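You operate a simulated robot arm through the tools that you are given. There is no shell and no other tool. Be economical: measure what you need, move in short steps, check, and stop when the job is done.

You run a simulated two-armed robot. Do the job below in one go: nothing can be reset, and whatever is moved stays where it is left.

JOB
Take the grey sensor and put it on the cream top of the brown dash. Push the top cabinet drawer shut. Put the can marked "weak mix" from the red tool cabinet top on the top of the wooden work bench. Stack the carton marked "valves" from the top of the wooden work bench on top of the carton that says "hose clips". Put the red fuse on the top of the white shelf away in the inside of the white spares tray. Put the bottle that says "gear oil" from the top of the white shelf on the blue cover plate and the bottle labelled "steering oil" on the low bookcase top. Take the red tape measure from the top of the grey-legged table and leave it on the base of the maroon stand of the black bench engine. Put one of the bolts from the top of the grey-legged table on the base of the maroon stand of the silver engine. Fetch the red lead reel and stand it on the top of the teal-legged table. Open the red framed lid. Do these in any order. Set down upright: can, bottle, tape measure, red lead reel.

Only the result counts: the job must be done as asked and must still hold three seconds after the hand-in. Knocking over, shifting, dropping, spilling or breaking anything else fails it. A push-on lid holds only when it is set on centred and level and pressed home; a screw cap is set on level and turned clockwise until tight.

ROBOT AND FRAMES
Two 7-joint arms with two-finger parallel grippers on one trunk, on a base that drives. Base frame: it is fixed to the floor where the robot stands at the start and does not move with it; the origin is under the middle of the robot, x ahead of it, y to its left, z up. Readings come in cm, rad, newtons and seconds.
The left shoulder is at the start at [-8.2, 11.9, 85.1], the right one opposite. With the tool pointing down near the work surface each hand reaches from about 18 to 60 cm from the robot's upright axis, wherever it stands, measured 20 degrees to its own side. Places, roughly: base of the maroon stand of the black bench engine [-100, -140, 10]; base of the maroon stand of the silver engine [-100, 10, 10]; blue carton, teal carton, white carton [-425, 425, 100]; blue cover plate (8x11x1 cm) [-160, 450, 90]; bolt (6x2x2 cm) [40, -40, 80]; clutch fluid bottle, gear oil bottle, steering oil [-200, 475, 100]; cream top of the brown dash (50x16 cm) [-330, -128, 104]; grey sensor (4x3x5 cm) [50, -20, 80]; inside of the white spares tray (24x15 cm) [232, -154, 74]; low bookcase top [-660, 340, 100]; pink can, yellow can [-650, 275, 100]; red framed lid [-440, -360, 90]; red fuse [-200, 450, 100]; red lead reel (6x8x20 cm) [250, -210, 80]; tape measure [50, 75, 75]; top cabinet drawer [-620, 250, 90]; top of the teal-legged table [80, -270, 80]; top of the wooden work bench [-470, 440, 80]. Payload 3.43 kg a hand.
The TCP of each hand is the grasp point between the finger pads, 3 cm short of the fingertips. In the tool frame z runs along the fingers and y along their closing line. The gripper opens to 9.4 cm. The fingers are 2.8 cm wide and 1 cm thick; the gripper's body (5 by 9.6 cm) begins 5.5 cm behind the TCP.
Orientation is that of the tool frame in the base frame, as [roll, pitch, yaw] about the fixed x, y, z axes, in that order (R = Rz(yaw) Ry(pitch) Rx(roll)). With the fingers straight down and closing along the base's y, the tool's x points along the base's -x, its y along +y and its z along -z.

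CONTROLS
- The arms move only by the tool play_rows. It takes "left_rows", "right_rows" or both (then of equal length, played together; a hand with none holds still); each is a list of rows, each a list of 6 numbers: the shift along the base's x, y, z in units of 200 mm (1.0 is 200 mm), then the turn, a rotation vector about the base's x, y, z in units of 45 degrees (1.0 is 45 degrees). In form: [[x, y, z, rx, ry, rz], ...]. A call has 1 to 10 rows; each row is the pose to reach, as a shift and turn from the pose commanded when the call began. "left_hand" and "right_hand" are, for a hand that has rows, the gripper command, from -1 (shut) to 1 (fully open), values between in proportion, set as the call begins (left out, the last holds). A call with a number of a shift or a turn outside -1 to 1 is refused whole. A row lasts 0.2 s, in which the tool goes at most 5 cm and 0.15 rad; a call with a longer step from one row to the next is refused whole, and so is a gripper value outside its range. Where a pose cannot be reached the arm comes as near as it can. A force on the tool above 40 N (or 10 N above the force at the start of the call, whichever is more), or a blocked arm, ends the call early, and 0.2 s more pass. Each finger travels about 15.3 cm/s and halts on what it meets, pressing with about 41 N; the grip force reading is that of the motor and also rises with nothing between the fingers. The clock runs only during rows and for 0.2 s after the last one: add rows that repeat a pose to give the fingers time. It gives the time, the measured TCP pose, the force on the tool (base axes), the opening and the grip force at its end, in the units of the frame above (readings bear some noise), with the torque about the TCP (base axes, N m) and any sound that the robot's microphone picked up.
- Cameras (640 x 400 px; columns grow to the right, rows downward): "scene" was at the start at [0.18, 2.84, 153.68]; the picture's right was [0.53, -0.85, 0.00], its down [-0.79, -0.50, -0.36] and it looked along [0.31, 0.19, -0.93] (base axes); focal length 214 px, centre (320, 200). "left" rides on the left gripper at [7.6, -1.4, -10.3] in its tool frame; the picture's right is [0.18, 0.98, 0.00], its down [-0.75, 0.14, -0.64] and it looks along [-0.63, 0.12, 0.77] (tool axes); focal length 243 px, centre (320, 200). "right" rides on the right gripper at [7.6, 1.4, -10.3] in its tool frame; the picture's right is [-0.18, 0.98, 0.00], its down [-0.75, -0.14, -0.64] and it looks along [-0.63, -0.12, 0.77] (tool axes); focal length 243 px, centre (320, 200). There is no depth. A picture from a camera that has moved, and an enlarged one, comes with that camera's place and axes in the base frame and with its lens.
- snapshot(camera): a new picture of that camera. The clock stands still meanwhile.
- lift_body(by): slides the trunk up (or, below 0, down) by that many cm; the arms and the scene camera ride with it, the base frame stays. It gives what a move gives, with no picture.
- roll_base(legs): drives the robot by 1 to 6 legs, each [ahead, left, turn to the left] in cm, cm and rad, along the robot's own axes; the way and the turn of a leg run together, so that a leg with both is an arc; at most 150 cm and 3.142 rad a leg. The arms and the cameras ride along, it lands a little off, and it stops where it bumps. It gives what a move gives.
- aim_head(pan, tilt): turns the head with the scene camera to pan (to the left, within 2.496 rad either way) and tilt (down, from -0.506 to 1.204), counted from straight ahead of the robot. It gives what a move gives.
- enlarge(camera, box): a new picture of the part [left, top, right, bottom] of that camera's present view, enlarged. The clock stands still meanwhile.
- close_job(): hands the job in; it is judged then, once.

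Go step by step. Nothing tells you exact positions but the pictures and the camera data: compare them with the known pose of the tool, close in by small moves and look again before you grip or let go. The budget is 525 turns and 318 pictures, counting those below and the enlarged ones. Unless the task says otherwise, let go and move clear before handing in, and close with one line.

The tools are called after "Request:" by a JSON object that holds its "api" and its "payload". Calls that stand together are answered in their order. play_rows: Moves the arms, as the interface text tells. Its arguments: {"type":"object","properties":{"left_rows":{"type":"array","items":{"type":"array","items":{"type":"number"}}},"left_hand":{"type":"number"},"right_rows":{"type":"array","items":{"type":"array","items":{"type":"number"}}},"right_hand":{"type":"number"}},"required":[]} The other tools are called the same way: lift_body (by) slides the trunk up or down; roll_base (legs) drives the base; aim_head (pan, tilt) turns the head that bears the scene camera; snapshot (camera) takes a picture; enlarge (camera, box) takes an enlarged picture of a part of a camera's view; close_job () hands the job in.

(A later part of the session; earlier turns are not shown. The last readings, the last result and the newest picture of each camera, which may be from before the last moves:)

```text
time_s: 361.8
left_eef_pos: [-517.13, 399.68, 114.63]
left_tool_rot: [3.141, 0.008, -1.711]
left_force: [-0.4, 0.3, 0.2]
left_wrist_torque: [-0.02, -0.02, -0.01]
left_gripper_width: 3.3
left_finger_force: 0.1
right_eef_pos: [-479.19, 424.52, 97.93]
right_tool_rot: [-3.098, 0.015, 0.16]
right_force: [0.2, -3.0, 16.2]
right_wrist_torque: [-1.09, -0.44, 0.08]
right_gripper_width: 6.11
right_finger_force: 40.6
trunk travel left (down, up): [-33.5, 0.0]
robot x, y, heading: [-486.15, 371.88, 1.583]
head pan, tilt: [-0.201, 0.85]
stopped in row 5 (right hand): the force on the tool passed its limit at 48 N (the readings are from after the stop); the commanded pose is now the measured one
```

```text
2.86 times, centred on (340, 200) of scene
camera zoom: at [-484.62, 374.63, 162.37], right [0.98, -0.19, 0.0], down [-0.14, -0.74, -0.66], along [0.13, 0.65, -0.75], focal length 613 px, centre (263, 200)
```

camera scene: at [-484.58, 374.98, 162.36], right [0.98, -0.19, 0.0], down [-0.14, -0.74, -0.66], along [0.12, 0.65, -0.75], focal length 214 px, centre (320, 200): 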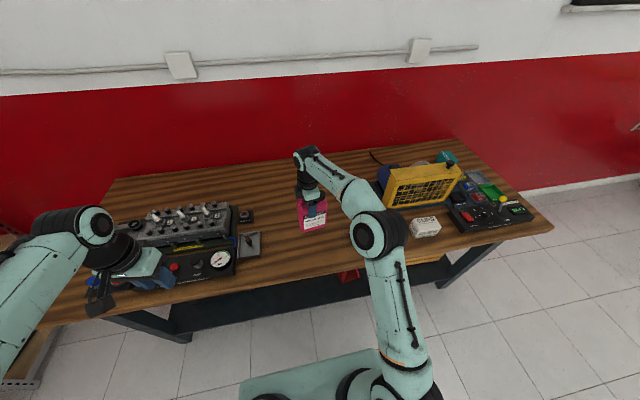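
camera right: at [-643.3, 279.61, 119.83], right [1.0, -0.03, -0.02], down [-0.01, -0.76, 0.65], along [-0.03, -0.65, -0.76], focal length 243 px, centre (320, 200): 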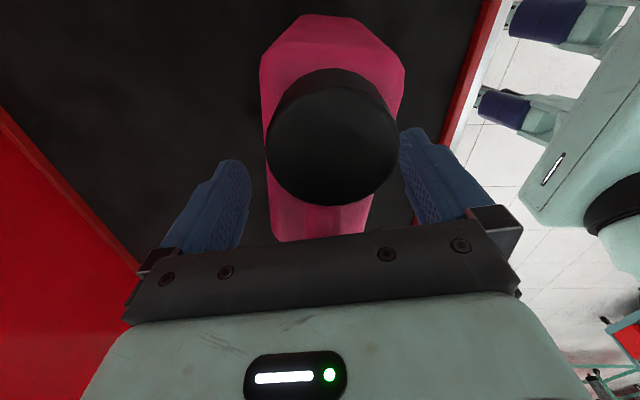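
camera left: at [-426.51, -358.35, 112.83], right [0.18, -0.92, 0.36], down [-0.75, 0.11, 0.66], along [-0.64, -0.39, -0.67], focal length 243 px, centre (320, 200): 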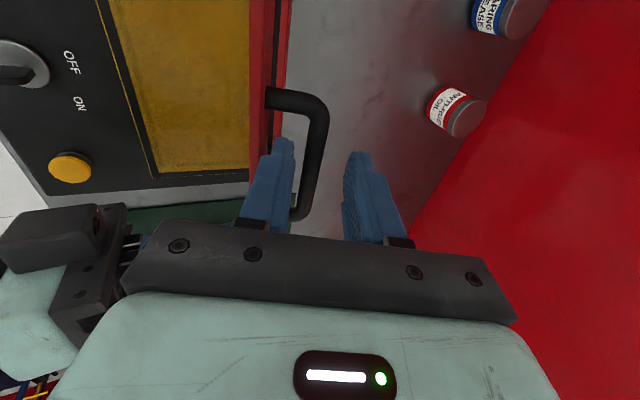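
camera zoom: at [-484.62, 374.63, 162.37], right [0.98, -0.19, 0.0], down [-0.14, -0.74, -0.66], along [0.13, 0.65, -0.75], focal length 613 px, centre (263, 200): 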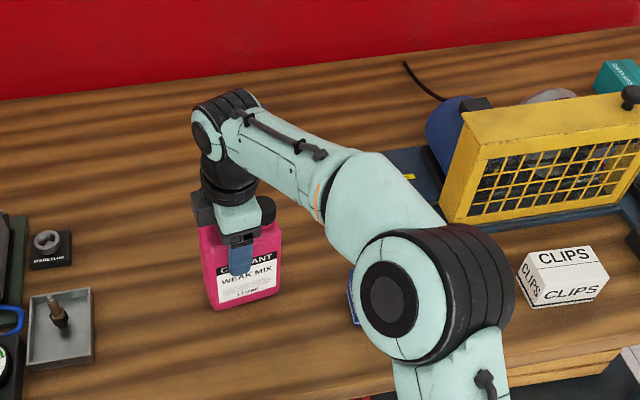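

Request:
{"api": "play_rows", "payload": {"right_rows": [[0, 0, -0.01, -0.035, 0, 0], [0, 0, -0.01, -0.035, 0, 0]]}}

Request:
{"api": "play_rows", "payload": {"right_rows": [[0, 0, 0, 0, 0, 0], [0, 0, 0, 0, 0, 0], [0, 0, 0, 0, 0, 0]], "right_hand": 0.8}}

Request:
{"api": "enlarge", "payload": {"camera": "scene", "box": [240, 130, 440, 270]}}

```text
time_s: 362.4
left_eef_pos: [-516.94, 399.59, 114.79]
left_tool_rot: [-3.141, 0.01, -1.712]
left_force: [-0.2, -0.5, -0.2]
left_wrist_torque: [0.0, 0.02, 0.01]
left_gripper_width: 3.29
left_finger_force: 0.0
right_eef_pos: [-479.17, 424.45, 98.05]
right_tool_rot: [-3.119, 0.022, 0.158]
right_force: [0.7, -1.9, 33.8]
right_wrist_torque: [0.85, 0.51, 0.45]
right_gripper_width: 6.09
right_finger_force: 41.4
trunk travel left (down, up): [-33.5, 0.0]
robot x, y, heading: [-485.63, 371.44, 1.584]
head pan, tilt: [-0.201, 0.85]
```

```text
time_s: 363.2
left_eef_pos: [-517.02, 399.54, 114.73]
left_tool_rot: [3.14, 0.011, -1.71]
left_force: [0.2, 0.2, 0.1]
left_wrist_torque: [0.0, 0.04, 0.02]
left_gripper_width: 3.3
left_finger_force: 0.0
right_eef_pos: [-479.17, 424.33, 98.1]
right_tool_rot: [-3.121, 0.021, 0.156]
right_force: [-3.2, -2.6, 38.0]
right_wrist_torque: [-0.06, 0.68, 0.02]
right_gripper_width: 8.49
right_finger_force: 0.0
trunk travel left (down, up): [-33.5, 0.0]
robot x, y, heading: [-486.27, 371.88, 1.575]
head pan, tilt: [-0.201, 0.85]
```

```text
2.86 times, centred on (340, 200) of scene
camera zoom: at [-484.7, 374.41, 162.38], right [0.98, -0.19, 0.0], down [-0.14, -0.74, -0.66], along [0.13, 0.65, -0.75], focal length 613 px, centre (263, 200)
```

zoom: 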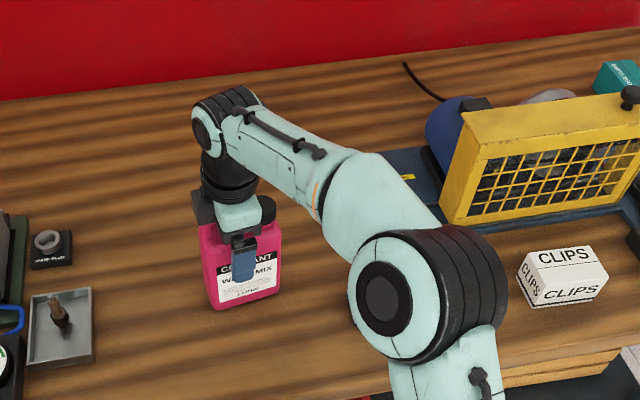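

Request:
{"api": "play_rows", "payload": {"right_rows": [[0, 0, 0.05, 0, 0, 0], [0, 0, 0.15, 0, 0, 0], [0, 0, 0.3, 0, 0, 0], [0, 0, 0.5, 0, 0, 0], [0, 0, 0.7, 0, 0, 0], [0, -0.1, 0.9, 0, 0, 0]]}}

Request:
{"api": "play_rows", "payload": {"right_rows": [[0, -0.2, 0.0, 0, 0, 0], [0, -0.4, 0, 0, 0, 0], [0, -0.6, 0, 0, 0, 0], [0.1, -0.8, 0, 0, 0, 0]]}}

Request:
{"api": "snapshot", "payload": {"camera": "scene"}}

```text
time_s: 364.6
left_eef_pos: [-516.9, 399.69, 114.63]
left_tool_rot: [3.141, 0.008, -1.709]
left_force: [-0.5, -0.2, -0.8]
left_wrist_torque: [0.05, 0.02, 0.02]
left_gripper_width: 3.3
left_finger_force: 0.0
right_eef_pos: [-479.29, 422.45, 115.7]
right_tool_rot: [-3.13, 0.018, 0.157]
right_force: [-0.4, 0.3, -0.4]
right_wrist_torque: [0.03, 0.03, -0.01]
right_gripper_width: 8.46
right_finger_force: 0.0
trunk travel left (down, up): [-33.5, 0.0]
robot x, y, heading: [-485.96, 371.75, 1.579]
head pan, tilt: [-0.201, 0.85]
```

```text
time_s: 365.6
left_eef_pos: [-516.96, 399.69, 114.71]
left_tool_rot: [-3.141, 0.01, -1.71]
left_force: [-0.5, 0.6, -0.7]
left_wrist_torque: [0.0, -0.02, 0.01]
left_gripper_width: 3.29
left_finger_force: 0.1
right_eef_pos: [-477.14, 406.28, 115.51]
right_tool_rot: [-3.128, 0.021, 0.158]
right_force: [-0.3, -0.5, 0.6]
right_wrist_torque: [0.01, -0.02, -0.01]
right_gripper_width: 8.47
right_finger_force: 0.0
trunk travel left (down, up): [-33.5, 0.0]
robot x, y, heading: [-486.14, 371.74, 1.578]
head pan, tilt: [-0.201, 0.85]
```

```text
192 pictures are left
camera scene: at [-484.49, 374.62, 162.36], right [0.98, -0.19, 0.0], down [-0.14, -0.74, -0.66], along [0.12, 0.65, -0.75], focal length 214 px, centre (320, 200)
```

scene: 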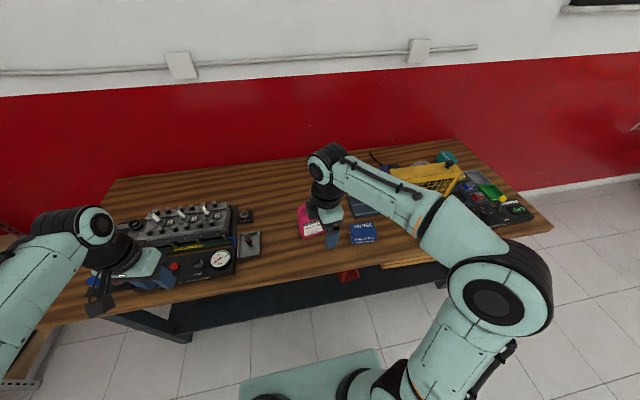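

Request:
{"api": "roll_base", "payload": {"legs": [[-35, 0, 0]]}}

Request:
{"api": "aim_head", "payload": {"pan": -0.35, "tilt": 0.7}}

Request:
{"api": "snapshot", "payload": {"camera": "scene"}}

Request:
{"api": "enlarge", "payload": {"camera": "scene", "box": [220, 130, 420, 260]}}

```text
time_s: 367.9
left_eef_pos: [-516.68, 364.4, 114.7]
left_tool_rot: [-3.141, 0.009, -1.705]
left_force: [-0.6, 0.4, 0.0]
left_wrist_torque: [0.02, 0.02, 0.02]
left_gripper_width: 3.29
left_finger_force: 0.1
right_eef_pos: [-476.91, 371.56, 115.61]
right_tool_rot: [-3.129, 0.019, 0.162]
right_force: [-0.7, 0.4, 0.0]
right_wrist_torque: [-0.03, -0.01, 0.02]
right_gripper_width: 8.45
right_finger_force: 0.1
trunk travel left (down, up): [-33.5, 0.0]
robot x, y, heading: [-485.66, 336.44, 1.584]
head pan, tilt: [-0.201, 0.85]
```

```text
time_s: 368.6
left_eef_pos: [-516.71, 364.42, 114.6]
left_tool_rot: [3.141, 0.011, -1.705]
left_force: [0.0, 0.4, 0.1]
left_wrist_torque: [-0.01, -0.03, -0.01]
left_gripper_width: 3.27
left_finger_force: 0.0
right_eef_pos: [-476.98, 371.29, 115.69]
right_tool_rot: [-3.129, 0.021, 0.164]
right_force: [-0.7, 0.9, -0.5]
right_wrist_torque: [-0.01, 0.01, -0.02]
right_gripper_width: 8.47
right_finger_force: 0.1
trunk travel left (down, up): [-33.5, 0.0]
robot x, y, heading: [-485.73, 336.61, 1.587]
head pan, tilt: [-0.351, 0.7]
```

```text
191 pictures are left
camera scene: at [-482.82, 339.94, 163.59], right [0.94, -0.33, 0.0], down [-0.21, -0.61, -0.76], along [0.25, 0.72, -0.64], focal length 214 px, centre (320, 200)
```

scene: 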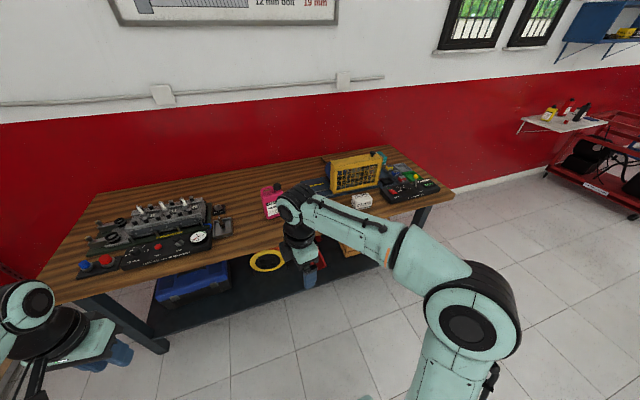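

```text
3.08 times, centred on (320, 195) of scene
camera zoom: at [-482.82, 339.94, 163.59], right [0.94, -0.33, 0.0], down [-0.21, -0.61, -0.76], along [0.25, 0.72, -0.64], focal length 660 px, centre (320, 215)
```

zoom: 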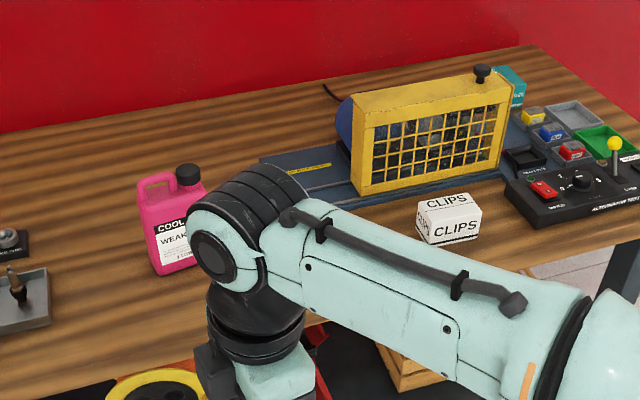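

Request:
{"api": "roll_base", "payload": {"legs": [[0, -50, 0]]}}

Request:
{"api": "aim_head", "payload": {"pan": 0.0, "tilt": 0.7}}

Request:
{"api": "enlarge", "payload": {"camera": "scene", "box": [220, 130, 420, 260]}}

```text
time_s: 373.5
left_eef_pos: [-466.82, 365.22, 114.64]
left_tool_rot: [3.141, 0.009, -1.697]
left_force: [-0.6, 0.4, -0.3]
left_wrist_torque: [0.01, -0.02, 0.0]
left_gripper_width: 3.31
left_finger_force: 0.1
right_eef_pos: [-427.18, 372.54, 115.61]
right_tool_rot: [-3.129, 0.022, 0.17]
right_force: [0.2, 0.2, 0.1]
right_wrist_torque: [0.02, 0.01, 0.02]
right_gripper_width: 8.43
right_finger_force: 0.0
trunk travel left (down, up): [-33.5, 0.0]
robot x, y, heading: [-435.55, 337.71, 1.594]
head pan, tilt: [-0.351, 0.7]
```

```text
time_s: 374.4
left_eef_pos: [-466.77, 365.02, 114.66]
left_tool_rot: [-3.14, 0.009, -1.699]
left_force: [0.8, -0.6, -0.1]
left_wrist_torque: [0.01, -0.03, -0.03]
left_gripper_width: 3.26
left_finger_force: 0.1
right_eef_pos: [-427.25, 372.36, 115.65]
right_tool_rot: [-3.129, 0.023, 0.17]
right_force: [-0.3, 0.6, 0.5]
right_wrist_torque: [0.0, 0.02, 0.02]
right_gripper_width: 8.48
right_finger_force: 0.0
trunk travel left (down, up): [-33.5, 0.0]
robot x, y, heading: [-435.48, 337.44, 1.593]
head pan, tilt: [0.0, 0.7]
```

```text
3.08 times, centred on (320, 195) of scene
camera zoom: at [-435.7, 341.44, 163.6], right [1.0, 0.02, 0.0], down [0.01, -0.64, -0.76], along [-0.02, 0.76, -0.64], focal length 660 px, centre (320, 215)
```

zoom: 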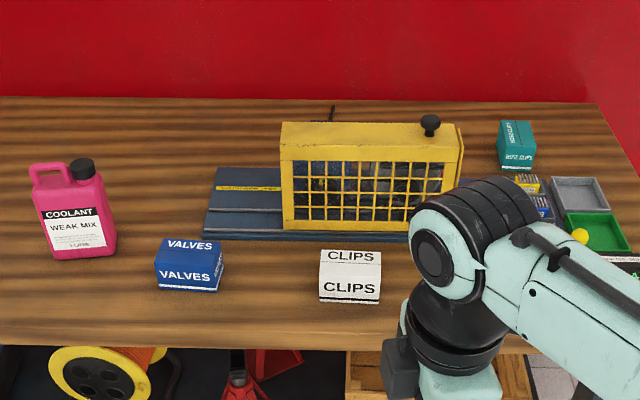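

Request:
{"api": "enlarge", "payload": {"camera": "scene", "box": [365, 155, 405, 190]}}

```text
11.43 times, centred on (385, 172) of scene
camera zoom: at [-435.7, 341.44, 163.6], right [1.0, 0.02, 0.0], down [0.01, -0.64, -0.76], along [-0.02, 0.76, -0.64], focal length 2451 px, centre (-423, 514)
```

zoom: 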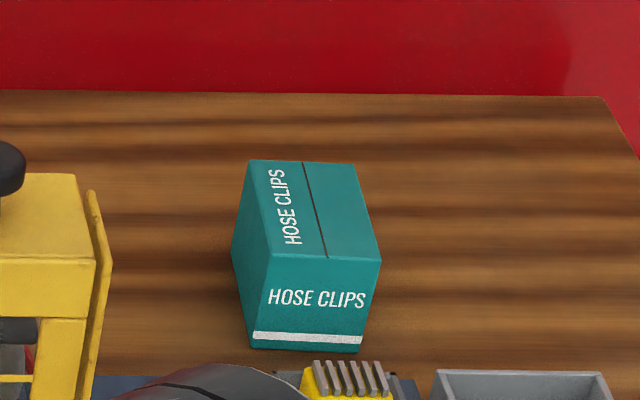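

Request:
{"api": "roll_base", "payload": {"legs": [[0, 33, -0.02], [36, 0, 0]]}}

Request:
{"api": "play_rows", "payload": {"right_rows": [[0, 0.05, -0.05, 0, 0, -0.18], [0, 0.1, -0.1, 0, 0, -0.35]], "right_hand": 0.9}}

Request:
{"api": "snapshot", "payload": {"camera": "right"}}

Request:
{"api": "snapshot", "payload": {"camera": "scene"}}

```text
time_s: 379.7
left_eef_pos: [-498.85, 401.67, 114.67]
left_tool_rot: [3.141, 0.007, -1.72]
left_force: [1.1, 0.2, 0.4]
left_wrist_torque: [0.0, 0.01, 0.03]
left_gripper_width: 3.3
left_finger_force: 0.1
right_eef_pos: [-458.99, 407.93, 115.54]
right_tool_rot: [-3.128, 0.022, 0.149]
right_force: [0.4, -0.8, -1.0]
right_wrist_torque: [0.01, 0.0, -0.01]
right_gripper_width: 8.44
right_finger_force: 0.0
trunk travel left (down, up): [-33.5, 0.0]
robot x, y, heading: [-468.0, 373.34, 1.568]
head pan, tilt: [0.0, 0.7]
```

```text
time_s: 380.3
left_eef_pos: [-498.79, 401.73, 114.61]
left_tool_rot: [-3.141, 0.009, -1.721]
left_force: [1.0, 0.1, -1.3]
left_wrist_torque: [0.02, -0.03, 0.0]
left_gripper_width: 3.31
left_finger_force: 0.0
right_eef_pos: [-459.05, 409.99, 113.53]
right_tool_rot: [-3.13, 0.018, -0.129]
right_force: [0.4, 0.2, -0.3]
right_wrist_torque: [-0.04, 0.01, -0.03]
right_gripper_width: 8.97
right_finger_force: 0.2
trunk travel left (down, up): [-33.5, 0.0]
robot x, y, heading: [-467.97, 373.37, 1.572]
head pan, tilt: [0.0, 0.7]
```

```text
187 pictures are left
camera right: at [-451.44, 407.43, 123.66], right [-0.31, -0.95, -0.01], down [-0.72, 0.23, 0.66], along [-0.62, 0.21, -0.75], focal length 243 px, centre (320, 200)
```

right: 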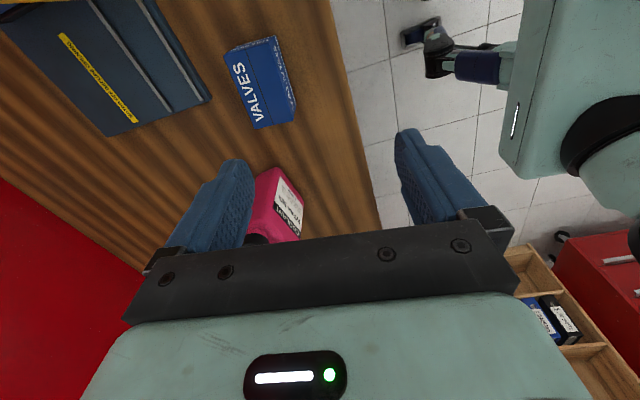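

```text
186 pictures are left
camera scene: at [-468.27, 377.37, 163.6], right [1.0, 0.0, 0.0], down [0.0, -0.64, -0.76], along [0.0, 0.76, -0.64], focal length 214 px, centre (320, 200)
```

scene: 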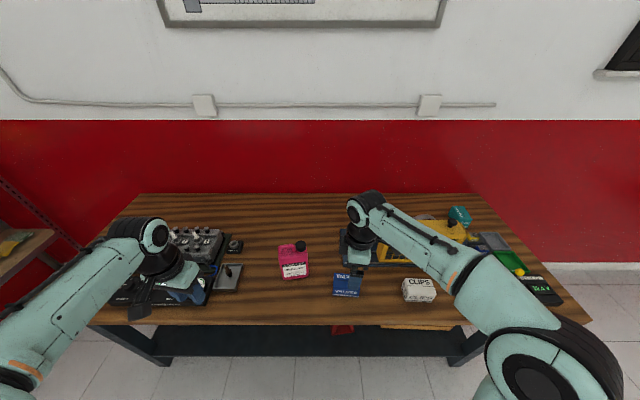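

Request:
{"api": "play_rows", "payload": {"right_rows": [[0.02, 0.15, -0.15, 0, 0, 0], [0.04, 0.3, -0.3, 0, 0, 0], [0.04, 0.46, -0.45, 0, 0, 0], [0.04, 0.46, -0.65, 0, 0, 0], [0.04, 0.46, -0.8, 0, 0, 0]], "right_hand": 0.9}}

Request:
{"api": "snapshot", "payload": {"camera": "right"}}

```text
time_s: 381.5
left_eef_pos: [-498.83, 401.79, 114.62]
left_tool_rot: [3.141, 0.009, -1.722]
left_force: [0.2, -0.4, -0.7]
left_wrist_torque: [0.0, 0.03, 0.01]
left_gripper_width: 3.31
left_finger_force: 0.0
right_eef_pos: [-458.21, 419.19, 97.45]
right_tool_rot: [-3.129, 0.022, -0.127]
right_force: [0.0, -0.4, -0.4]
right_wrist_torque: [-0.04, 0.02, 0.01]
right_gripper_width: 8.93
right_finger_force: 0.0
trunk travel left (down, up): [-33.5, 0.0]
robot x, y, heading: [-467.76, 373.65, 1.571]
head pan, tilt: [0.0, 0.7]
```

```text
185 pictures are left
camera right: at [-450.63, 416.72, 107.58], right [-0.31, -0.95, -0.01], down [-0.72, 0.23, 0.66], along [-0.62, 0.21, -0.75], focal length 243 px, centre (320, 200)
```

right: 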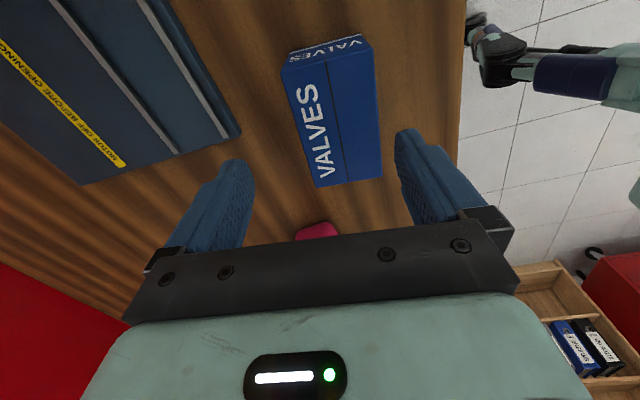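

Request:
{"api": "play_rows", "payload": {"right_rows": [[0, -0.06, -0.1, 0, 0, 0.04], [0, -0.06, -0.25, 0, 0, 0.04], [0, -0.06, -0.41, 0, 0, 0.04]]}}

Request:
{"api": "play_rows", "payload": {"right_rows": [[0, 0, 0, 0, 0, 0], [0, 0, 0, 0, 0, 0], [0, 0, 0, 0, 0, 0]], "right_hand": -1}}

Request:
{"api": "play_rows", "payload": {"right_rows": [[0, 0, 0.05, 0, 0, 0], [0, 0, 0.2, 0, 0, 0], [0, 0, 0.4, 0, 0, 0], [0, 0, 0.6, 0, 0, 0], [0, -0.1, 0.8, 0, 0, 0]]}}

Request:
{"api": "snapshot", "payload": {"camera": "right"}}

```text
time_s: 382.3
left_eef_pos: [-498.84, 401.86, 114.61]
left_tool_rot: [3.14, 0.009, -1.721]
left_force: [0.0, 0.5, 0.0]
left_wrist_torque: [0.01, -0.02, -0.01]
left_gripper_width: 3.29
left_finger_force: 0.0
right_eef_pos: [-458.07, 418.07, 89.36]
right_tool_rot: [-3.13, 0.021, -0.096]
right_force: [0.1, -0.2, -0.1]
right_wrist_torque: [0.04, -0.01, -0.02]
right_gripper_width: 8.93
right_finger_force: 0.1
trunk travel left (down, up): [-33.5, 0.0]
robot x, y, heading: [-467.88, 373.13, 1.569]
head pan, tilt: [0.0, 0.7]
```

```text
time_s: 383.1
left_eef_pos: [-498.85, 401.67, 114.54]
left_tool_rot: [-3.141, 0.009, -1.72]
left_force: [0.0, 0.3, 0.7]
left_wrist_torque: [-0.02, 0.02, 0.01]
left_gripper_width: 3.29
left_finger_force: 0.0
right_eef_pos: [-458.15, 417.9, 89.35]
right_tool_rot: [-3.129, 0.021, -0.095]
right_force: [0.2, -1.4, -0.4]
right_wrist_torque: [-0.12, 0.08, 0.06]
right_gripper_width: 6.21
right_finger_force: 40.9
trunk travel left (down, up): [-33.5, 0.0]
robot x, y, heading: [-468.22, 373.81, 1.571]
head pan, tilt: [0.0, 0.7]
```

```text
time_s: 384.3
left_eef_pos: [-498.86, 401.63, 114.57]
left_tool_rot: [-3.141, 0.009, -1.719]
left_force: [0.7, 0.4, 0.8]
left_wrist_torque: [-0.01, 0.01, 0.0]
left_gripper_width: 3.29
left_finger_force: 0.1
right_eef_pos: [-457.97, 415.92, 105.53]
right_tool_rot: [-3.13, 0.02, -0.096]
right_force: [0.2, 0.2, -3.8]
right_wrist_torque: [0.0, 0.01, 0.0]
right_gripper_width: 6.22
right_finger_force: 40.8
trunk travel left (down, up): [-33.5, 0.0]
robot x, y, heading: [-467.98, 373.54, 1.57]
head pan, tilt: [0.0, 0.7]
```

```text
184 pictures are left
camera right: at [-450.32, 413.59, 115.6], right [-0.28, -0.96, -0.01], down [-0.72, 0.2, 0.66], along [-0.63, 0.19, -0.75], focal length 243 px, centre (320, 200)
```

right: 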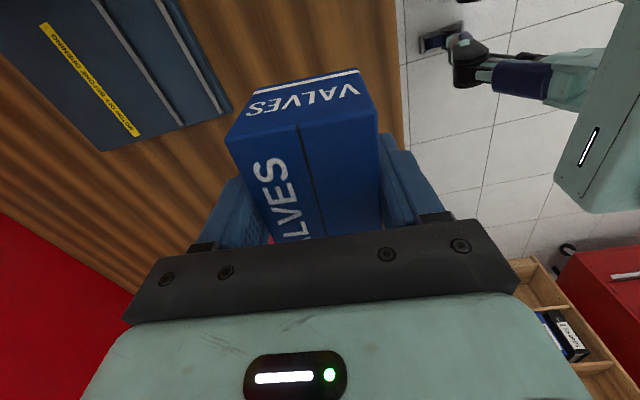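

Request:
{"api": "roll_base", "payload": {"legs": [[-30, 0, 0], [0, -148, 0], [0, 0, 1.57]]}}

Request:
{"api": "aim_head", "payload": {"pan": -0.5, "tilt": 0.6}}

Request:
{"api": "snapshot", "payload": {"camera": "scene"}}

```text
time_s: 402.9
left_eef_pos: [-348.14, 312.61, 114.71]
left_tool_rot: [-3.14, 0.008, -0.112]
left_force: [-0.4, -0.3, -0.4]
left_wrist_torque: [0.01, 0.02, 0.02]
left_gripper_width: 3.28
left_finger_force: 0.0
right_eef_pos: [-363.92, 353.0, 105.42]
right_tool_rot: [-3.128, 0.021, 1.511]
right_force: [0.7, 0.2, -2.9]
right_wrist_torque: [0.03, 0.01, -0.03]
right_gripper_width: 6.23
right_finger_force: 41.0
trunk travel left (down, up): [-33.5, 0.0]
robot x, y, heading: [-321.01, 345.02, -3.103]
head pan, tilt: [0.0, 0.7]
```

```text
time_s: 403.8
left_eef_pos: [-348.07, 312.81, 114.58]
left_tool_rot: [-3.14, 0.009, -0.113]
left_force: [-0.1, -0.1, 0.2]
left_wrist_torque: [0.0, -0.01, 0.05]
left_gripper_width: 3.28
left_finger_force: 0.0
right_eef_pos: [-363.83, 352.98, 105.44]
right_tool_rot: [-3.13, 0.02, 1.511]
right_force: [-0.3, -0.6, -3.3]
right_wrist_torque: [0.02, -0.01, 0.03]
right_gripper_width: 6.23
right_finger_force: 40.8
trunk travel left (down, up): [-33.5, 0.0]
robot x, y, heading: [-321.3, 344.28, -3.101]
head pan, tilt: [-0.499, 0.6]
```

```text
183 pictures are left
camera scene: at [-324.58, 348.41, 164.46], right [0.44, 0.9, 0.0], down [0.51, -0.25, -0.82], along [-0.74, 0.37, -0.57], focal length 214 px, centre (320, 200)
```

scene: 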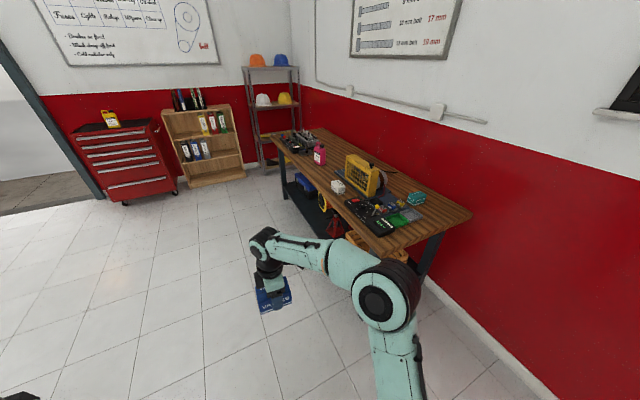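

Request:
{"api": "play_rows", "payload": {"right_rows": [[-0.1, 0.15, 0.05, 0, 0, 0], [-0.2, 0.3, 0.1, 0, 0, 0], [-0.3, 0.45, 0.1, 0, 0, 0], [-0.38, 0.6, 0.1, 0, 0, 0]]}}

Request:
{"api": "roll_base", "payload": {"legs": [[0, -85, -0.03]]}}

Request:
{"api": "aim_head", "payload": {"pan": -0.4, "tilt": 0.9}}

Request:
{"api": "snapshot", "payload": {"camera": "scene"}}

```text
time_s: 404.8
left_eef_pos: [-348.26, 312.78, 114.67]
left_tool_rot: [-3.141, 0.007, -0.113]
left_force: [0.3, 0.5, -0.4]
left_wrist_torque: [-0.02, -0.02, 0.02]
left_gripper_width: 3.28
left_finger_force: 0.0
right_eef_pos: [-371.73, 365.14, 107.36]
right_tool_rot: [-3.132, 0.019, 1.511]
right_force: [-0.4, 0.1, -4.2]
right_wrist_torque: [0.02, 0.0, -0.03]
right_gripper_width: 6.22
right_finger_force: 40.8
trunk travel left (down, up): [-33.5, 0.0]
robot x, y, heading: [-320.88, 344.47, -3.105]
head pan, tilt: [-0.499, 0.6]
```

```text
time_s: 412.8
left_eef_pos: [-350.77, 400.93, 114.58]
left_tool_rot: [-3.141, 0.009, -0.155]
left_force: [-0.2, -0.9, 0.7]
left_wrist_torque: [0.0, 0.0, -0.01]
left_gripper_width: 3.29
left_finger_force: 0.0
right_eef_pos: [-372.13, 454.15, 107.44]
right_tool_rot: [-3.129, 0.021, 1.47]
right_force: [1.1, -0.6, -3.4]
right_wrist_torque: [0.02, 0.03, 0.01]
right_gripper_width: 6.21
right_finger_force: 40.6
trunk travel left (down, up): [-33.5, 0.0]
robot x, y, heading: [-322.41, 431.42, 3.136]
head pan, tilt: [-0.499, 0.6]
```

```text
time_s: 413.6
left_eef_pos: [-350.85, 400.84, 114.68]
left_tool_rot: [-3.141, 0.008, -0.156]
left_force: [0.0, -0.1, 0.1]
left_wrist_torque: [-0.04, 0.05, 0.01]
left_gripper_width: 3.28
left_finger_force: 0.0
right_eef_pos: [-372.07, 454.21, 107.47]
right_tool_rot: [-3.131, 0.022, 1.469]
right_force: [0.2, 0.0, -3.1]
right_wrist_torque: [0.0, -0.03, 0.02]
right_gripper_width: 6.21
right_finger_force: 41.0
trunk travel left (down, up): [-33.5, 0.0]
robot x, y, heading: [-322.36, 431.8, 3.135]
head pan, tilt: [-0.4, 0.901]
```

```text
182 pictures are left
camera scene: at [-325.02, 434.32, 161.98], right [0.39, 0.92, 0.0], down [0.72, -0.31, -0.62], along [-0.57, 0.24, -0.78], focal length 214 px, centre (320, 200)
```

scene: 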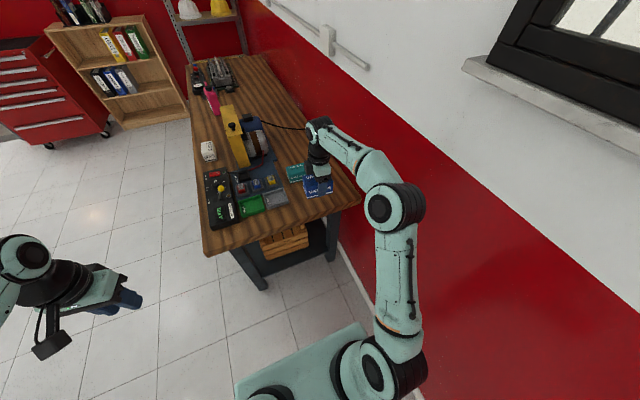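

Request:
{"api": "snapshot", "payload": {"camera": "right"}}

Request:
{"api": "enlarge", "payload": {"camera": "scene", "box": [240, 120, 380, 220]}}

```text
181 pictures are left
camera right: at [-369.75, 461.78, 117.52], right [0.96, -0.28, -0.01], down [-0.21, -0.72, 0.66], along [-0.19, -0.63, -0.75], focal length 243 px, centre (320, 200)
```

right: 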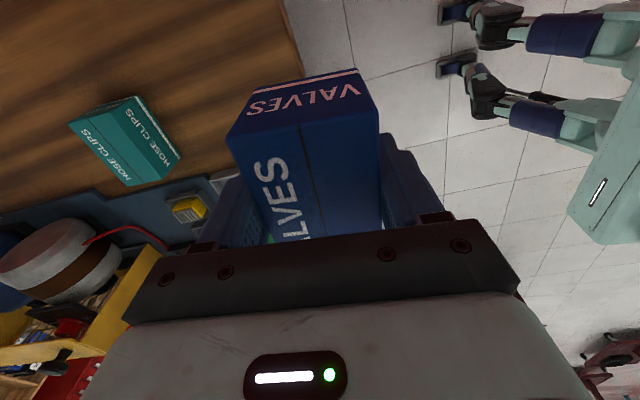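

```text
4.00 times, centred on (310, 170) of scene
camera zoom: at [-325.02, 434.32, 161.98], right [0.39, 0.92, 0.0], down [0.72, -0.31, -0.62], along [-0.57, 0.24, -0.78], focal length 858 px, centre (360, 320)
```

zoom: 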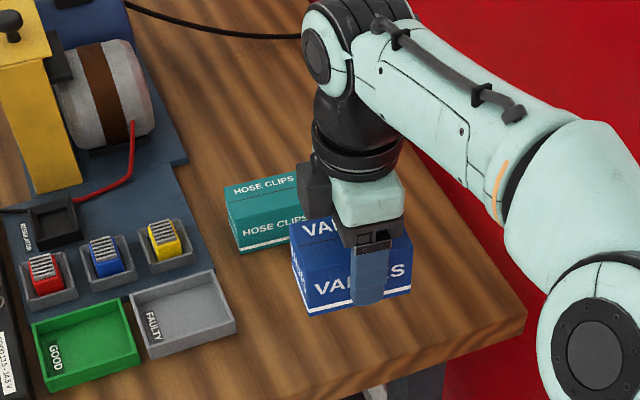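

Request:
{"api": "roll_base", "payload": {"legs": [[26, 0, 0]]}}

Request:
{"api": "enlarge", "payload": {"camera": "scene", "box": [240, 120, 380, 220]}}

Request:
{"api": "snapshot", "payload": {"camera": "right"}}

```text
time_s: 415.5
left_eef_pos: [-376.13, 400.73, 114.51]
left_tool_rot: [-3.141, 0.007, -0.149]
left_force: [0.0, -1.0, 0.4]
left_wrist_torque: [-0.02, -0.02, -0.01]
left_gripper_width: 3.27
left_finger_force: 0.0
right_eef_pos: [-397.8, 453.87, 107.26]
right_tool_rot: [-3.128, 0.02, 1.476]
right_force: [0.2, 0.6, -3.9]
right_wrist_torque: [0.03, 0.02, -0.01]
right_gripper_width: 6.19
right_finger_force: 40.5
trunk travel left (down, up): [-33.5, 0.0]
robot x, y, heading: [-348.14, 431.5, -3.141]
head pan, tilt: [-0.4, 0.901]
```

```text
4.00 times, centred on (310, 170) of scene
camera zoom: at [-350.54, 434.34, 161.96], right [0.39, 0.92, 0.0], down [0.72, -0.3, -0.62], along [-0.57, 0.24, -0.78], focal length 858 px, centre (360, 320)
```

zoom: 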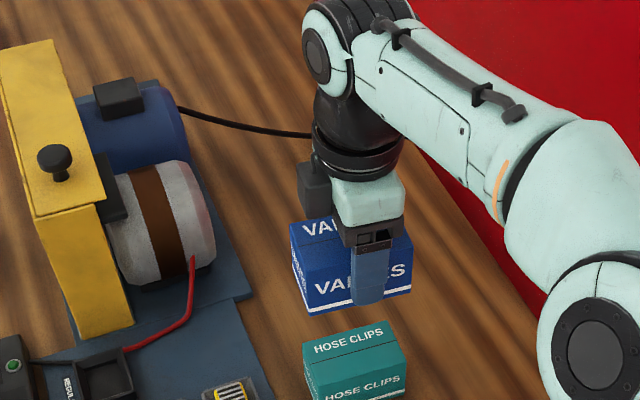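

```text
178 pictures are left
camera right: at [-395.43, 461.52, 117.5], right [0.96, -0.28, -0.01], down [-0.2, -0.72, 0.66], along [-0.19, -0.63, -0.75], focal length 243 px, centre (320, 200)
```

right: 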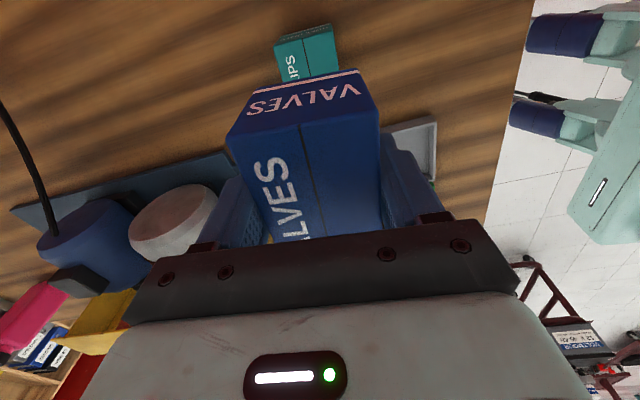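

Request:
{"api": "play_rows", "payload": {"right_rows": [[-0.05, 0.01, -0.15, 0, 0, 0], [-0.05, 0.01, -0.3, 0, 0, 0], [-0.05, 0.01, -0.42, 0, 0, 0]]}}

Request:
{"api": "enlarge", "payload": {"camera": "scene", "box": [260, 140, 400, 240]}}

```text
time_s: 416.3
left_eef_pos: [-376.26, 400.83, 114.7]
left_tool_rot: [3.141, 0.009, -0.148]
left_force: [-0.5, -0.2, 0.9]
left_wrist_torque: [0.0, -0.02, -0.03]
left_gripper_width: 3.28
left_finger_force: 0.1
right_eef_pos: [-398.92, 454.16, 99.03]
right_tool_rot: [-3.132, 0.02, 1.474]
right_force: [0.2, 0.1, -2.3]
right_wrist_torque: [-0.01, -0.01, -0.02]
right_gripper_width: 6.22
right_finger_force: 41.2
trunk travel left (down, up): [-33.5, 0.0]
robot x, y, heading: [-348.16, 431.67, -3.141]
head pan, tilt: [-0.4, 0.901]
```

```text
4.00 times, centred on (330, 190) of scene
camera zoom: at [-350.63, 434.35, 161.98], right [0.39, 0.92, 0.0], down [0.72, -0.3, -0.62], along [-0.57, 0.24, -0.78], focal length 858 px, centre (280, 240)
```

zoom: 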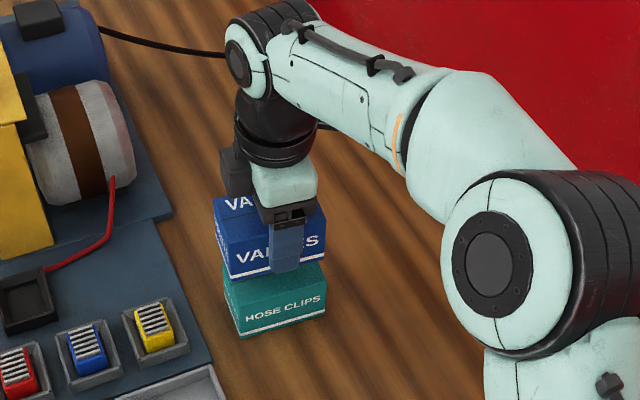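

Request:
{"api": "play_rows", "payload": {"right_rows": [[0, 0, -0.05, 0, 0, 0], [0, 0, -0.1, 0, 0, 0], [0, 0, -0.14, 0, 0, 0], [0, 0, -0.17, 0, 0, 0], [0, 0, -0.2, 0, 0, 0], [0, 0, -0.23, 0, 0, 0]]}}

Request:
{"api": "enlarge", "payload": {"camera": "scene", "box": [260, 140, 400, 240]}}

```text
time_s: 417.7
left_eef_pos: [-376.1, 400.82, 114.66]
left_tool_rot: [-3.14, 0.01, -0.149]
left_force: [-0.1, 0.3, 0.6]
left_wrist_torque: [0.03, 0.02, 0.0]
left_gripper_width: 3.31
left_finger_force: 0.1
right_eef_pos: [-399.01, 454.24, 95.55]
right_tool_rot: [-3.111, 0.021, 1.476]
right_force: [6.2, -1.1, 15.6]
right_wrist_torque: [0.12, -0.82, -0.03]
right_gripper_width: 6.26
right_finger_force: 41.4
trunk travel left (down, up): [-33.5, 0.0]
robot x, y, heading: [-348.11, 431.61, -3.139]
head pan, tilt: [-0.4, 0.901]
stopped in row 6 (right hand): the force on the tool passed its limit at 41 N (the readings are from after the stop); the commanded pose is now the measured one
```

```text
4.00 times, centred on (330, 190) of scene
camera zoom: at [-350.35, 434.28, 161.98], right [0.39, 0.92, 0.0], down [0.72, -0.3, -0.62], along [-0.57, 0.24, -0.78], focal length 858 px, centre (280, 240)
```

zoom: 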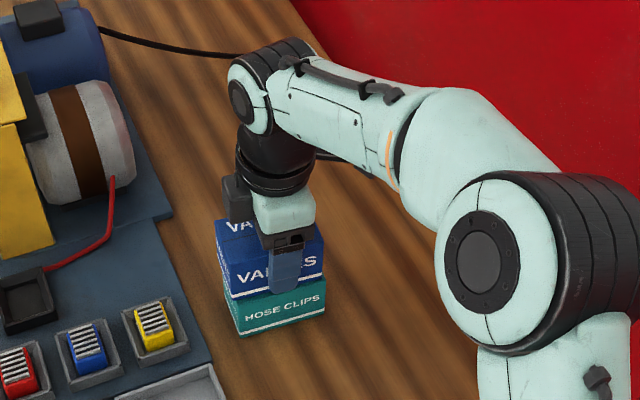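

Request:
{"api": "play_rows", "payload": {"right_rows": [[0, 0, 0.01, 0, 0, 0], [0, 0, 0.01, 0, 0, 0]]}}

Request:
{"api": "play_rows", "payload": {"right_rows": [[0, 0, 0, 0, 0, 0], [0, 0, 0, 0, 0, 0], [0, 0, 0, 0, 0, 0]], "right_hand": 0.75}}

Request:
{"api": "play_rows", "payload": {"right_rows": [[0, 0, 0.1, 0, 0, 0], [0, 0, 0.3, 0, 0, 0], [0, 0, 0.5, 0, 0, 0], [0, 0, 0.65, 0, 0, 0]]}}

Request:
{"api": "roll_base", "payload": {"legs": [[-30, 0, 0]]}}

Request:
{"api": "enlarge", "payload": {"camera": "scene", "box": [200, 100, 400, 240]}}

```text
time_s: 418.3
left_eef_pos: [-376.05, 400.74, 114.58]
left_tool_rot: [-3.14, 0.011, -0.149]
left_force: [0.9, -0.5, -0.2]
left_wrist_torque: [0.03, -0.03, 0.02]
left_gripper_width: 3.29
left_finger_force: 0.1
right_eef_pos: [-398.87, 454.02, 95.43]
right_tool_rot: [-3.113, 0.022, 1.473]
right_force: [3.6, 0.4, 14.2]
right_wrist_torque: [-0.11, -0.61, 0.07]
right_gripper_width: 6.27
right_finger_force: 41.1
trunk travel left (down, up): [-33.5, 0.0]
robot x, y, heading: [-347.76, 431.91, -3.143]
head pan, tilt: [-0.4, 0.901]
```

```text
time_s: 419.1
left_eef_pos: [-376.14, 400.8, 114.66]
left_tool_rot: [-3.141, 0.009, -0.15]
left_force: [0.1, 0.4, 0.6]
left_wrist_torque: [0.01, 0.04, 0.0]
left_gripper_width: 3.29
left_finger_force: 0.1
right_eef_pos: [-399.01, 454.04, 95.36]
right_tool_rot: [-3.113, 0.021, 1.475]
right_force: [-0.2, 0.1, 0.1]
right_wrist_torque: [-0.01, 0.05, 0.02]
right_gripper_width: 8.25
right_finger_force: 0.1
trunk travel left (down, up): [-33.5, 0.0]
robot x, y, heading: [-347.98, 431.6, -3.139]
head pan, tilt: [-0.4, 0.901]
```

```text
time_s: 420.1
left_eef_pos: [-376.21, 400.84, 114.57]
left_tool_rot: [-3.14, 0.009, -0.147]
left_force: [0.6, 0.5, 0.3]
left_wrist_torque: [-0.01, -0.03, -0.01]
left_gripper_width: 3.3
left_finger_force: 0.1
right_eef_pos: [-398.76, 454.01, 108.52]
right_tool_rot: [-3.116, 0.021, 1.475]
right_force: [-0.1, 1.2, -0.1]
right_wrist_torque: [0.01, -0.01, 0.03]
right_gripper_width: 8.25
right_finger_force: 0.0
trunk travel left (down, up): [-33.5, 0.0]
robot x, y, heading: [-347.91, 431.8, -3.137]
head pan, tilt: [-0.4, 0.901]
```

```text
time_s: 422.2
left_eef_pos: [-346.32, 400.8, 114.58]
left_tool_rot: [-3.141, 0.008, -0.145]
left_force: [0.5, 0.2, -0.3]
left_wrist_torque: [-0.02, 0.02, -0.04]
left_gripper_width: 3.28
left_finger_force: 0.1
right_eef_pos: [-369.12, 453.94, 108.35]
right_tool_rot: [-3.115, 0.021, 1.478]
right_force: [0.4, 0.0, -0.5]
right_wrist_torque: [-0.01, -0.01, 0.02]
right_gripper_width: 8.22
right_finger_force: 0.1
trunk travel left (down, up): [-33.5, 0.0]
robot x, y, heading: [-318.33, 431.65, -3.137]
head pan, tilt: [-0.4, 0.901]
```

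```text
2.86 times, centred on (300, 170) of scene
camera zoom: at [-320.82, 434.41, 162.0], right [0.38, 0.92, 0.0], down [0.72, -0.3, -0.62], along [-0.57, 0.24, -0.78], focal length 613 px, centre (377, 286)
```

zoom: 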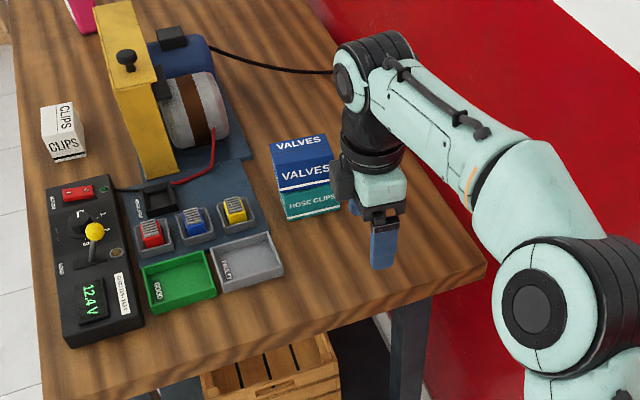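

Request:
{"api": "roll_base", "payload": {"legs": [[0, 75, 0], [0, 0, -1.57]]}}

Request:
{"api": "aim_head", "payload": {"pan": -0.7, "tilt": 0.5}}

Request:
{"api": "snapshot", "payload": {"camera": "scene"}}

```text
time_s: 433.0
left_eef_pos: [-348.63, 384.47, 114.72]
left_tool_rot: [-3.141, 0.008, -1.706]
left_force: [-0.4, 0.3, -0.1]
left_wrist_torque: [-0.01, 0.03, 0.01]
left_gripper_width: 3.27
left_finger_force: 0.0
right_eef_pos: [-295.75, 407.98, 108.3]
right_tool_rot: [-3.115, 0.021, -0.081]
right_force: [0.4, 0.6, -0.5]
right_wrist_torque: [0.01, -0.01, 0.0]
right_gripper_width: 8.22
right_finger_force: 0.0
trunk travel left (down, up): [-33.5, 0.0]
robot x, y, heading: [-317.47, 356.66, 1.587]
head pan, tilt: [-0.4, 0.901]
```

```text
time_s: 433.9
left_eef_pos: [-348.69, 384.47, 114.59]
left_tool_rot: [3.141, 0.009, -1.705]
left_force: [0.0, 0.2, 0.9]
left_wrist_torque: [0.02, -0.01, 0.0]
left_gripper_width: 3.27
left_finger_force: 0.0
right_eef_pos: [-295.73, 407.94, 108.28]
right_tool_rot: [-3.114, 0.021, -0.08]
right_force: [0.0, 0.2, 0.3]
right_wrist_torque: [0.0, -0.01, 0.0]
right_gripper_width: 8.24
right_finger_force: 0.1
trunk travel left (down, up): [-33.5, 0.0]
robot x, y, heading: [-317.3, 356.76, 1.59]
head pan, tilt: [-0.7, 0.499]
```

```text
174 pictures are left
camera scene: at [-311.87, 359.18, 165.36], right [0.78, -0.63, 0.0], down [-0.3, -0.37, -0.88], along [0.55, 0.68, -0.48], focal length 214 px, centre (320, 200)
```

scene: 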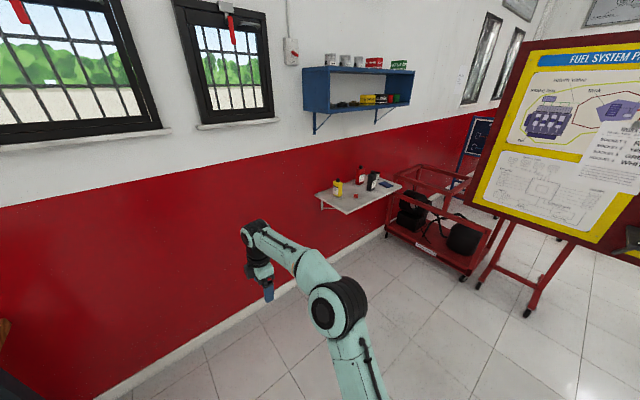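

Request:
{"api": "roll_base", "payload": {"legs": [[0, -120, -0.02]]}}

Request:
{"api": "aim_head", "payload": {"pan": 0, "tilt": 0.7}}

Request:
{"api": "snapshot", "payload": {"camera": "scene"}}

```text
time_s: 444.6
left_eef_pos: [-229.0, 386.28, 114.63]
left_tool_rot: [3.142, 0.01, -1.712]
left_force: [-0.8, 0.6, -0.6]
left_wrist_torque: [-0.02, -0.01, 0.04]
left_gripper_width: 3.29
left_finger_force: 0.1
right_eef_pos: [-176.07, 409.35, 108.52]
right_tool_rot: [-3.115, 0.021, -0.086]
right_force: [0.9, 0.3, -0.1]
right_wrist_torque: [-0.01, 0.02, 0.0]
right_gripper_width: 8.24
right_finger_force: 0.1
trunk travel left (down, up): [-33.5, 0.0]
robot x, y, heading: [-198.04, 358.05, 1.581]
head pan, tilt: [-0.7, 0.499]
```

```text
time_s: 445.6
left_eef_pos: [-229.04, 386.31, 114.63]
left_tool_rot: [-3.141, 0.009, -1.712]
left_force: [0.4, 0.0, 0.0]
left_wrist_torque: [0.01, -0.02, -0.01]
left_gripper_width: 3.28
left_finger_force: 0.0
right_eef_pos: [-175.97, 409.31, 108.5]
right_tool_rot: [-3.115, 0.021, -0.086]
right_force: [0.0, 0.1, 0.5]
right_wrist_torque: [-0.02, 0.0, 0.02]
right_gripper_width: 8.21
right_finger_force: 0.0
trunk travel left (down, up): [-33.5, 0.0]
robot x, y, heading: [-198.16, 358.36, 1.579]
head pan, tilt: [0.0, 0.7]
```

```text
173 pictures are left
camera scene: at [-198.23, 362.13, 163.6], right [1.0, 0.01, 0.0], down [0.01, -0.64, -0.77], along [-0.01, 0.77, -0.64], focal length 214 px, centre (320, 200)
```

scene: 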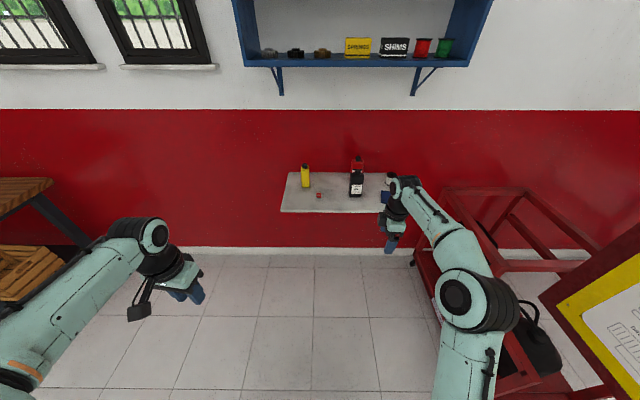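

Request:
{"api": "play_rows", "payload": {"right_rows": [[0.0, -0.2, 0, 0, 0, 0], [0, -0.4, 0, 0, 0, 0], [0, -0.6, 0.0, 0, 0, 0], [0, -0.8, 0, 0, 0, 0]]}}

Request:
{"api": "enlarge", "payload": {"camera": "scene", "box": [270, 140, 410, 230]}}

```text
time_s: 446.6
left_eef_pos: [-229.09, 386.11, 114.57]
left_tool_rot: [3.142, 0.008, -1.711]
left_force: [1.0, 0.3, -0.3]
left_wrist_torque: [-0.02, -0.01, 0.01]
left_gripper_width: 3.28
left_finger_force: 0.1
right_eef_pos: [-176.03, 393.08, 108.43]
right_tool_rot: [-3.114, 0.022, -0.087]
right_force: [-0.4, 0.6, 0.6]
right_wrist_torque: [0.0, 0.0, 0.02]
right_gripper_width: 8.23
right_finger_force: 0.1
trunk travel left (down, up): [-33.5, 0.0]
robot x, y, heading: [-198.36, 357.87, 1.578]
head pan, tilt: [0.0, 0.7]
```

```text
4.44 times, centred on (340, 185) of scene
camera zoom: at [-198.25, 361.98, 163.59], right [1.0, 0.01, 0.0], down [0.01, -0.64, -0.77], along [-0.01, 0.77, -0.64], focal length 953 px, centre (231, 267)
```

zoom: 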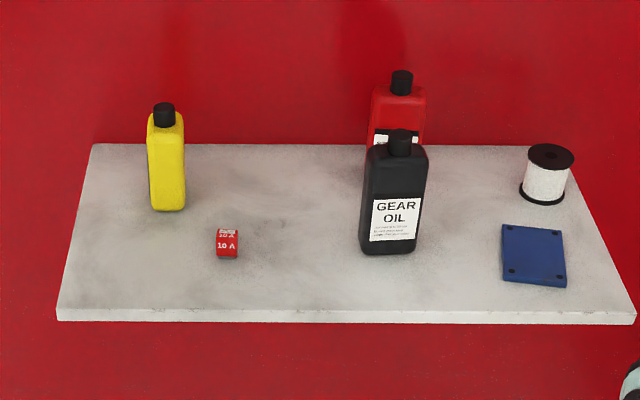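

Request:
{"api": "play_rows", "payload": {"right_rows": [[0, 0, 0.05, 0, 0, -0.19], [-0.05, 0, 0.1, 0, 0, -0.38], [-0.1, 0, 0.15, 0, 0, -0.57], [-0.15, 0, 0.2, 0, 0, -0.76], [-0.2, 0, 0.25, 0, 0, -0.95]], "right_hand": 1}}

Request:
{"api": "play_rows", "payload": {"right_rows": [[0, 0, 0.05, 0, 0, -0.19], [-0.05, 0, 0.1, 0, 0, -0.38], [-0.1, 0, 0.12, 0, 0, -0.57], [-0.12, 0, 0.12, 0, 0, -0.76], [-0.12, 0, 0.12, 0, 0, -0.95]]}}

Request:
{"api": "roll_base", "payload": {"legs": [[40, 0, 0]]}}

Request:
{"api": "snapshot", "payload": {"camera": "right"}}

Request:
{"api": "snapshot", "payload": {"camera": "scene"}}

```text
time_s: 447.9
left_eef_pos: [-229.1, 386.22, 114.58]
left_tool_rot: [3.141, 0.007, -1.711]
left_force: [0.0, -0.5, -0.6]
left_wrist_torque: [0.0, 0.0, -0.03]
left_gripper_width: 3.27
left_finger_force: 0.1
right_eef_pos: [-179.89, 393.29, 113.58]
right_tool_rot: [-3.115, 0.021, -0.836]
right_force: [-0.5, 0.5, 0.6]
right_wrist_torque: [-0.02, 0.02, -0.01]
right_gripper_width: 9.4
right_finger_force: 0.0
trunk travel left (down, up): [-33.5, 0.0]
robot x, y, heading: [-197.84, 358.32, 1.582]
head pan, tilt: [0.0, 0.7]
```

```text
time_s: 449.1
left_eef_pos: [-229.12, 386.42, 114.61]
left_tool_rot: [-3.139, 0.007, -1.713]
left_force: [-0.3, -0.3, 0.1]
left_wrist_torque: [0.0, -0.01, 0.03]
left_gripper_width: 3.28
left_finger_force: 0.1
right_eef_pos: [-182.43, 393.28, 115.82]
right_tool_rot: [-3.115, 0.021, -1.581]
right_force: [0.1, -0.1, -0.1]
right_wrist_torque: [0.0, 0.01, 0.0]
right_gripper_width: 9.41
right_finger_force: 0.1
trunk travel left (down, up): [-33.5, 0.0]
robot x, y, heading: [-197.8, 358.35, 1.58]
head pan, tilt: [0.0, 0.7]
```

```text
time_s: 451.6
left_eef_pos: [-229.21, 426.36, 114.66]
left_tool_rot: [3.141, 0.009, -1.719]
left_force: [-0.2, -0.2, 0.4]
left_wrist_torque: [0.02, 0.01, -0.01]
left_gripper_width: 3.32
left_finger_force: 0.1
right_eef_pos: [-182.39, 433.27, 115.7]
right_tool_rot: [-3.114, 0.019, -1.585]
right_force: [0.1, -0.8, 0.3]
right_wrist_torque: [0.05, 0.02, -0.01]
right_gripper_width: 9.4
right_finger_force: 0.1
trunk travel left (down, up): [-33.5, 0.0]
robot x, y, heading: [-197.85, 398.23, 1.582]
head pan, tilt: [0.0, 0.7]
```

```text
171 pictures are left
camera right: at [-184.27, 425.32, 125.82], right [-0.98, 0.2, -0.02], down [0.13, 0.74, 0.66], along [0.15, 0.64, -0.75], focal length 243 px, centre (320, 200)
```

right: 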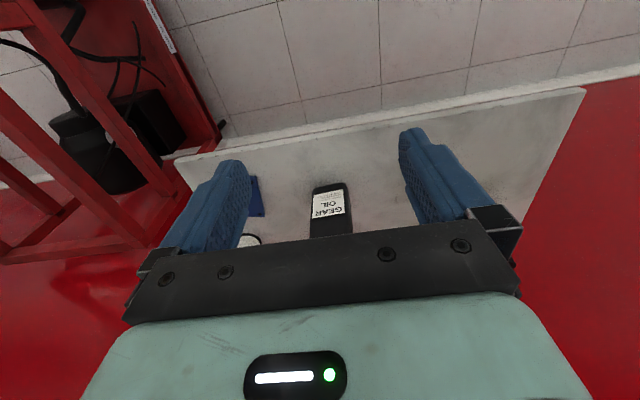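

```text
170 pictures are left
camera scene: at [-198.5, 402.12, 163.58], right [1.0, 0.0, 0.0], down [0.0, -0.64, -0.77], along [0.0, 0.77, -0.64], focal length 214 px, centre (320, 200)
```

scene: 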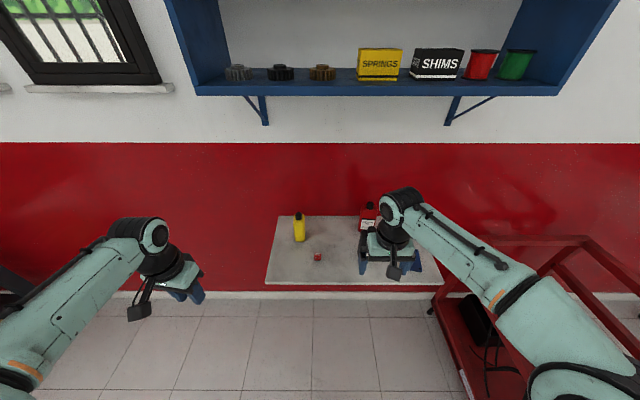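

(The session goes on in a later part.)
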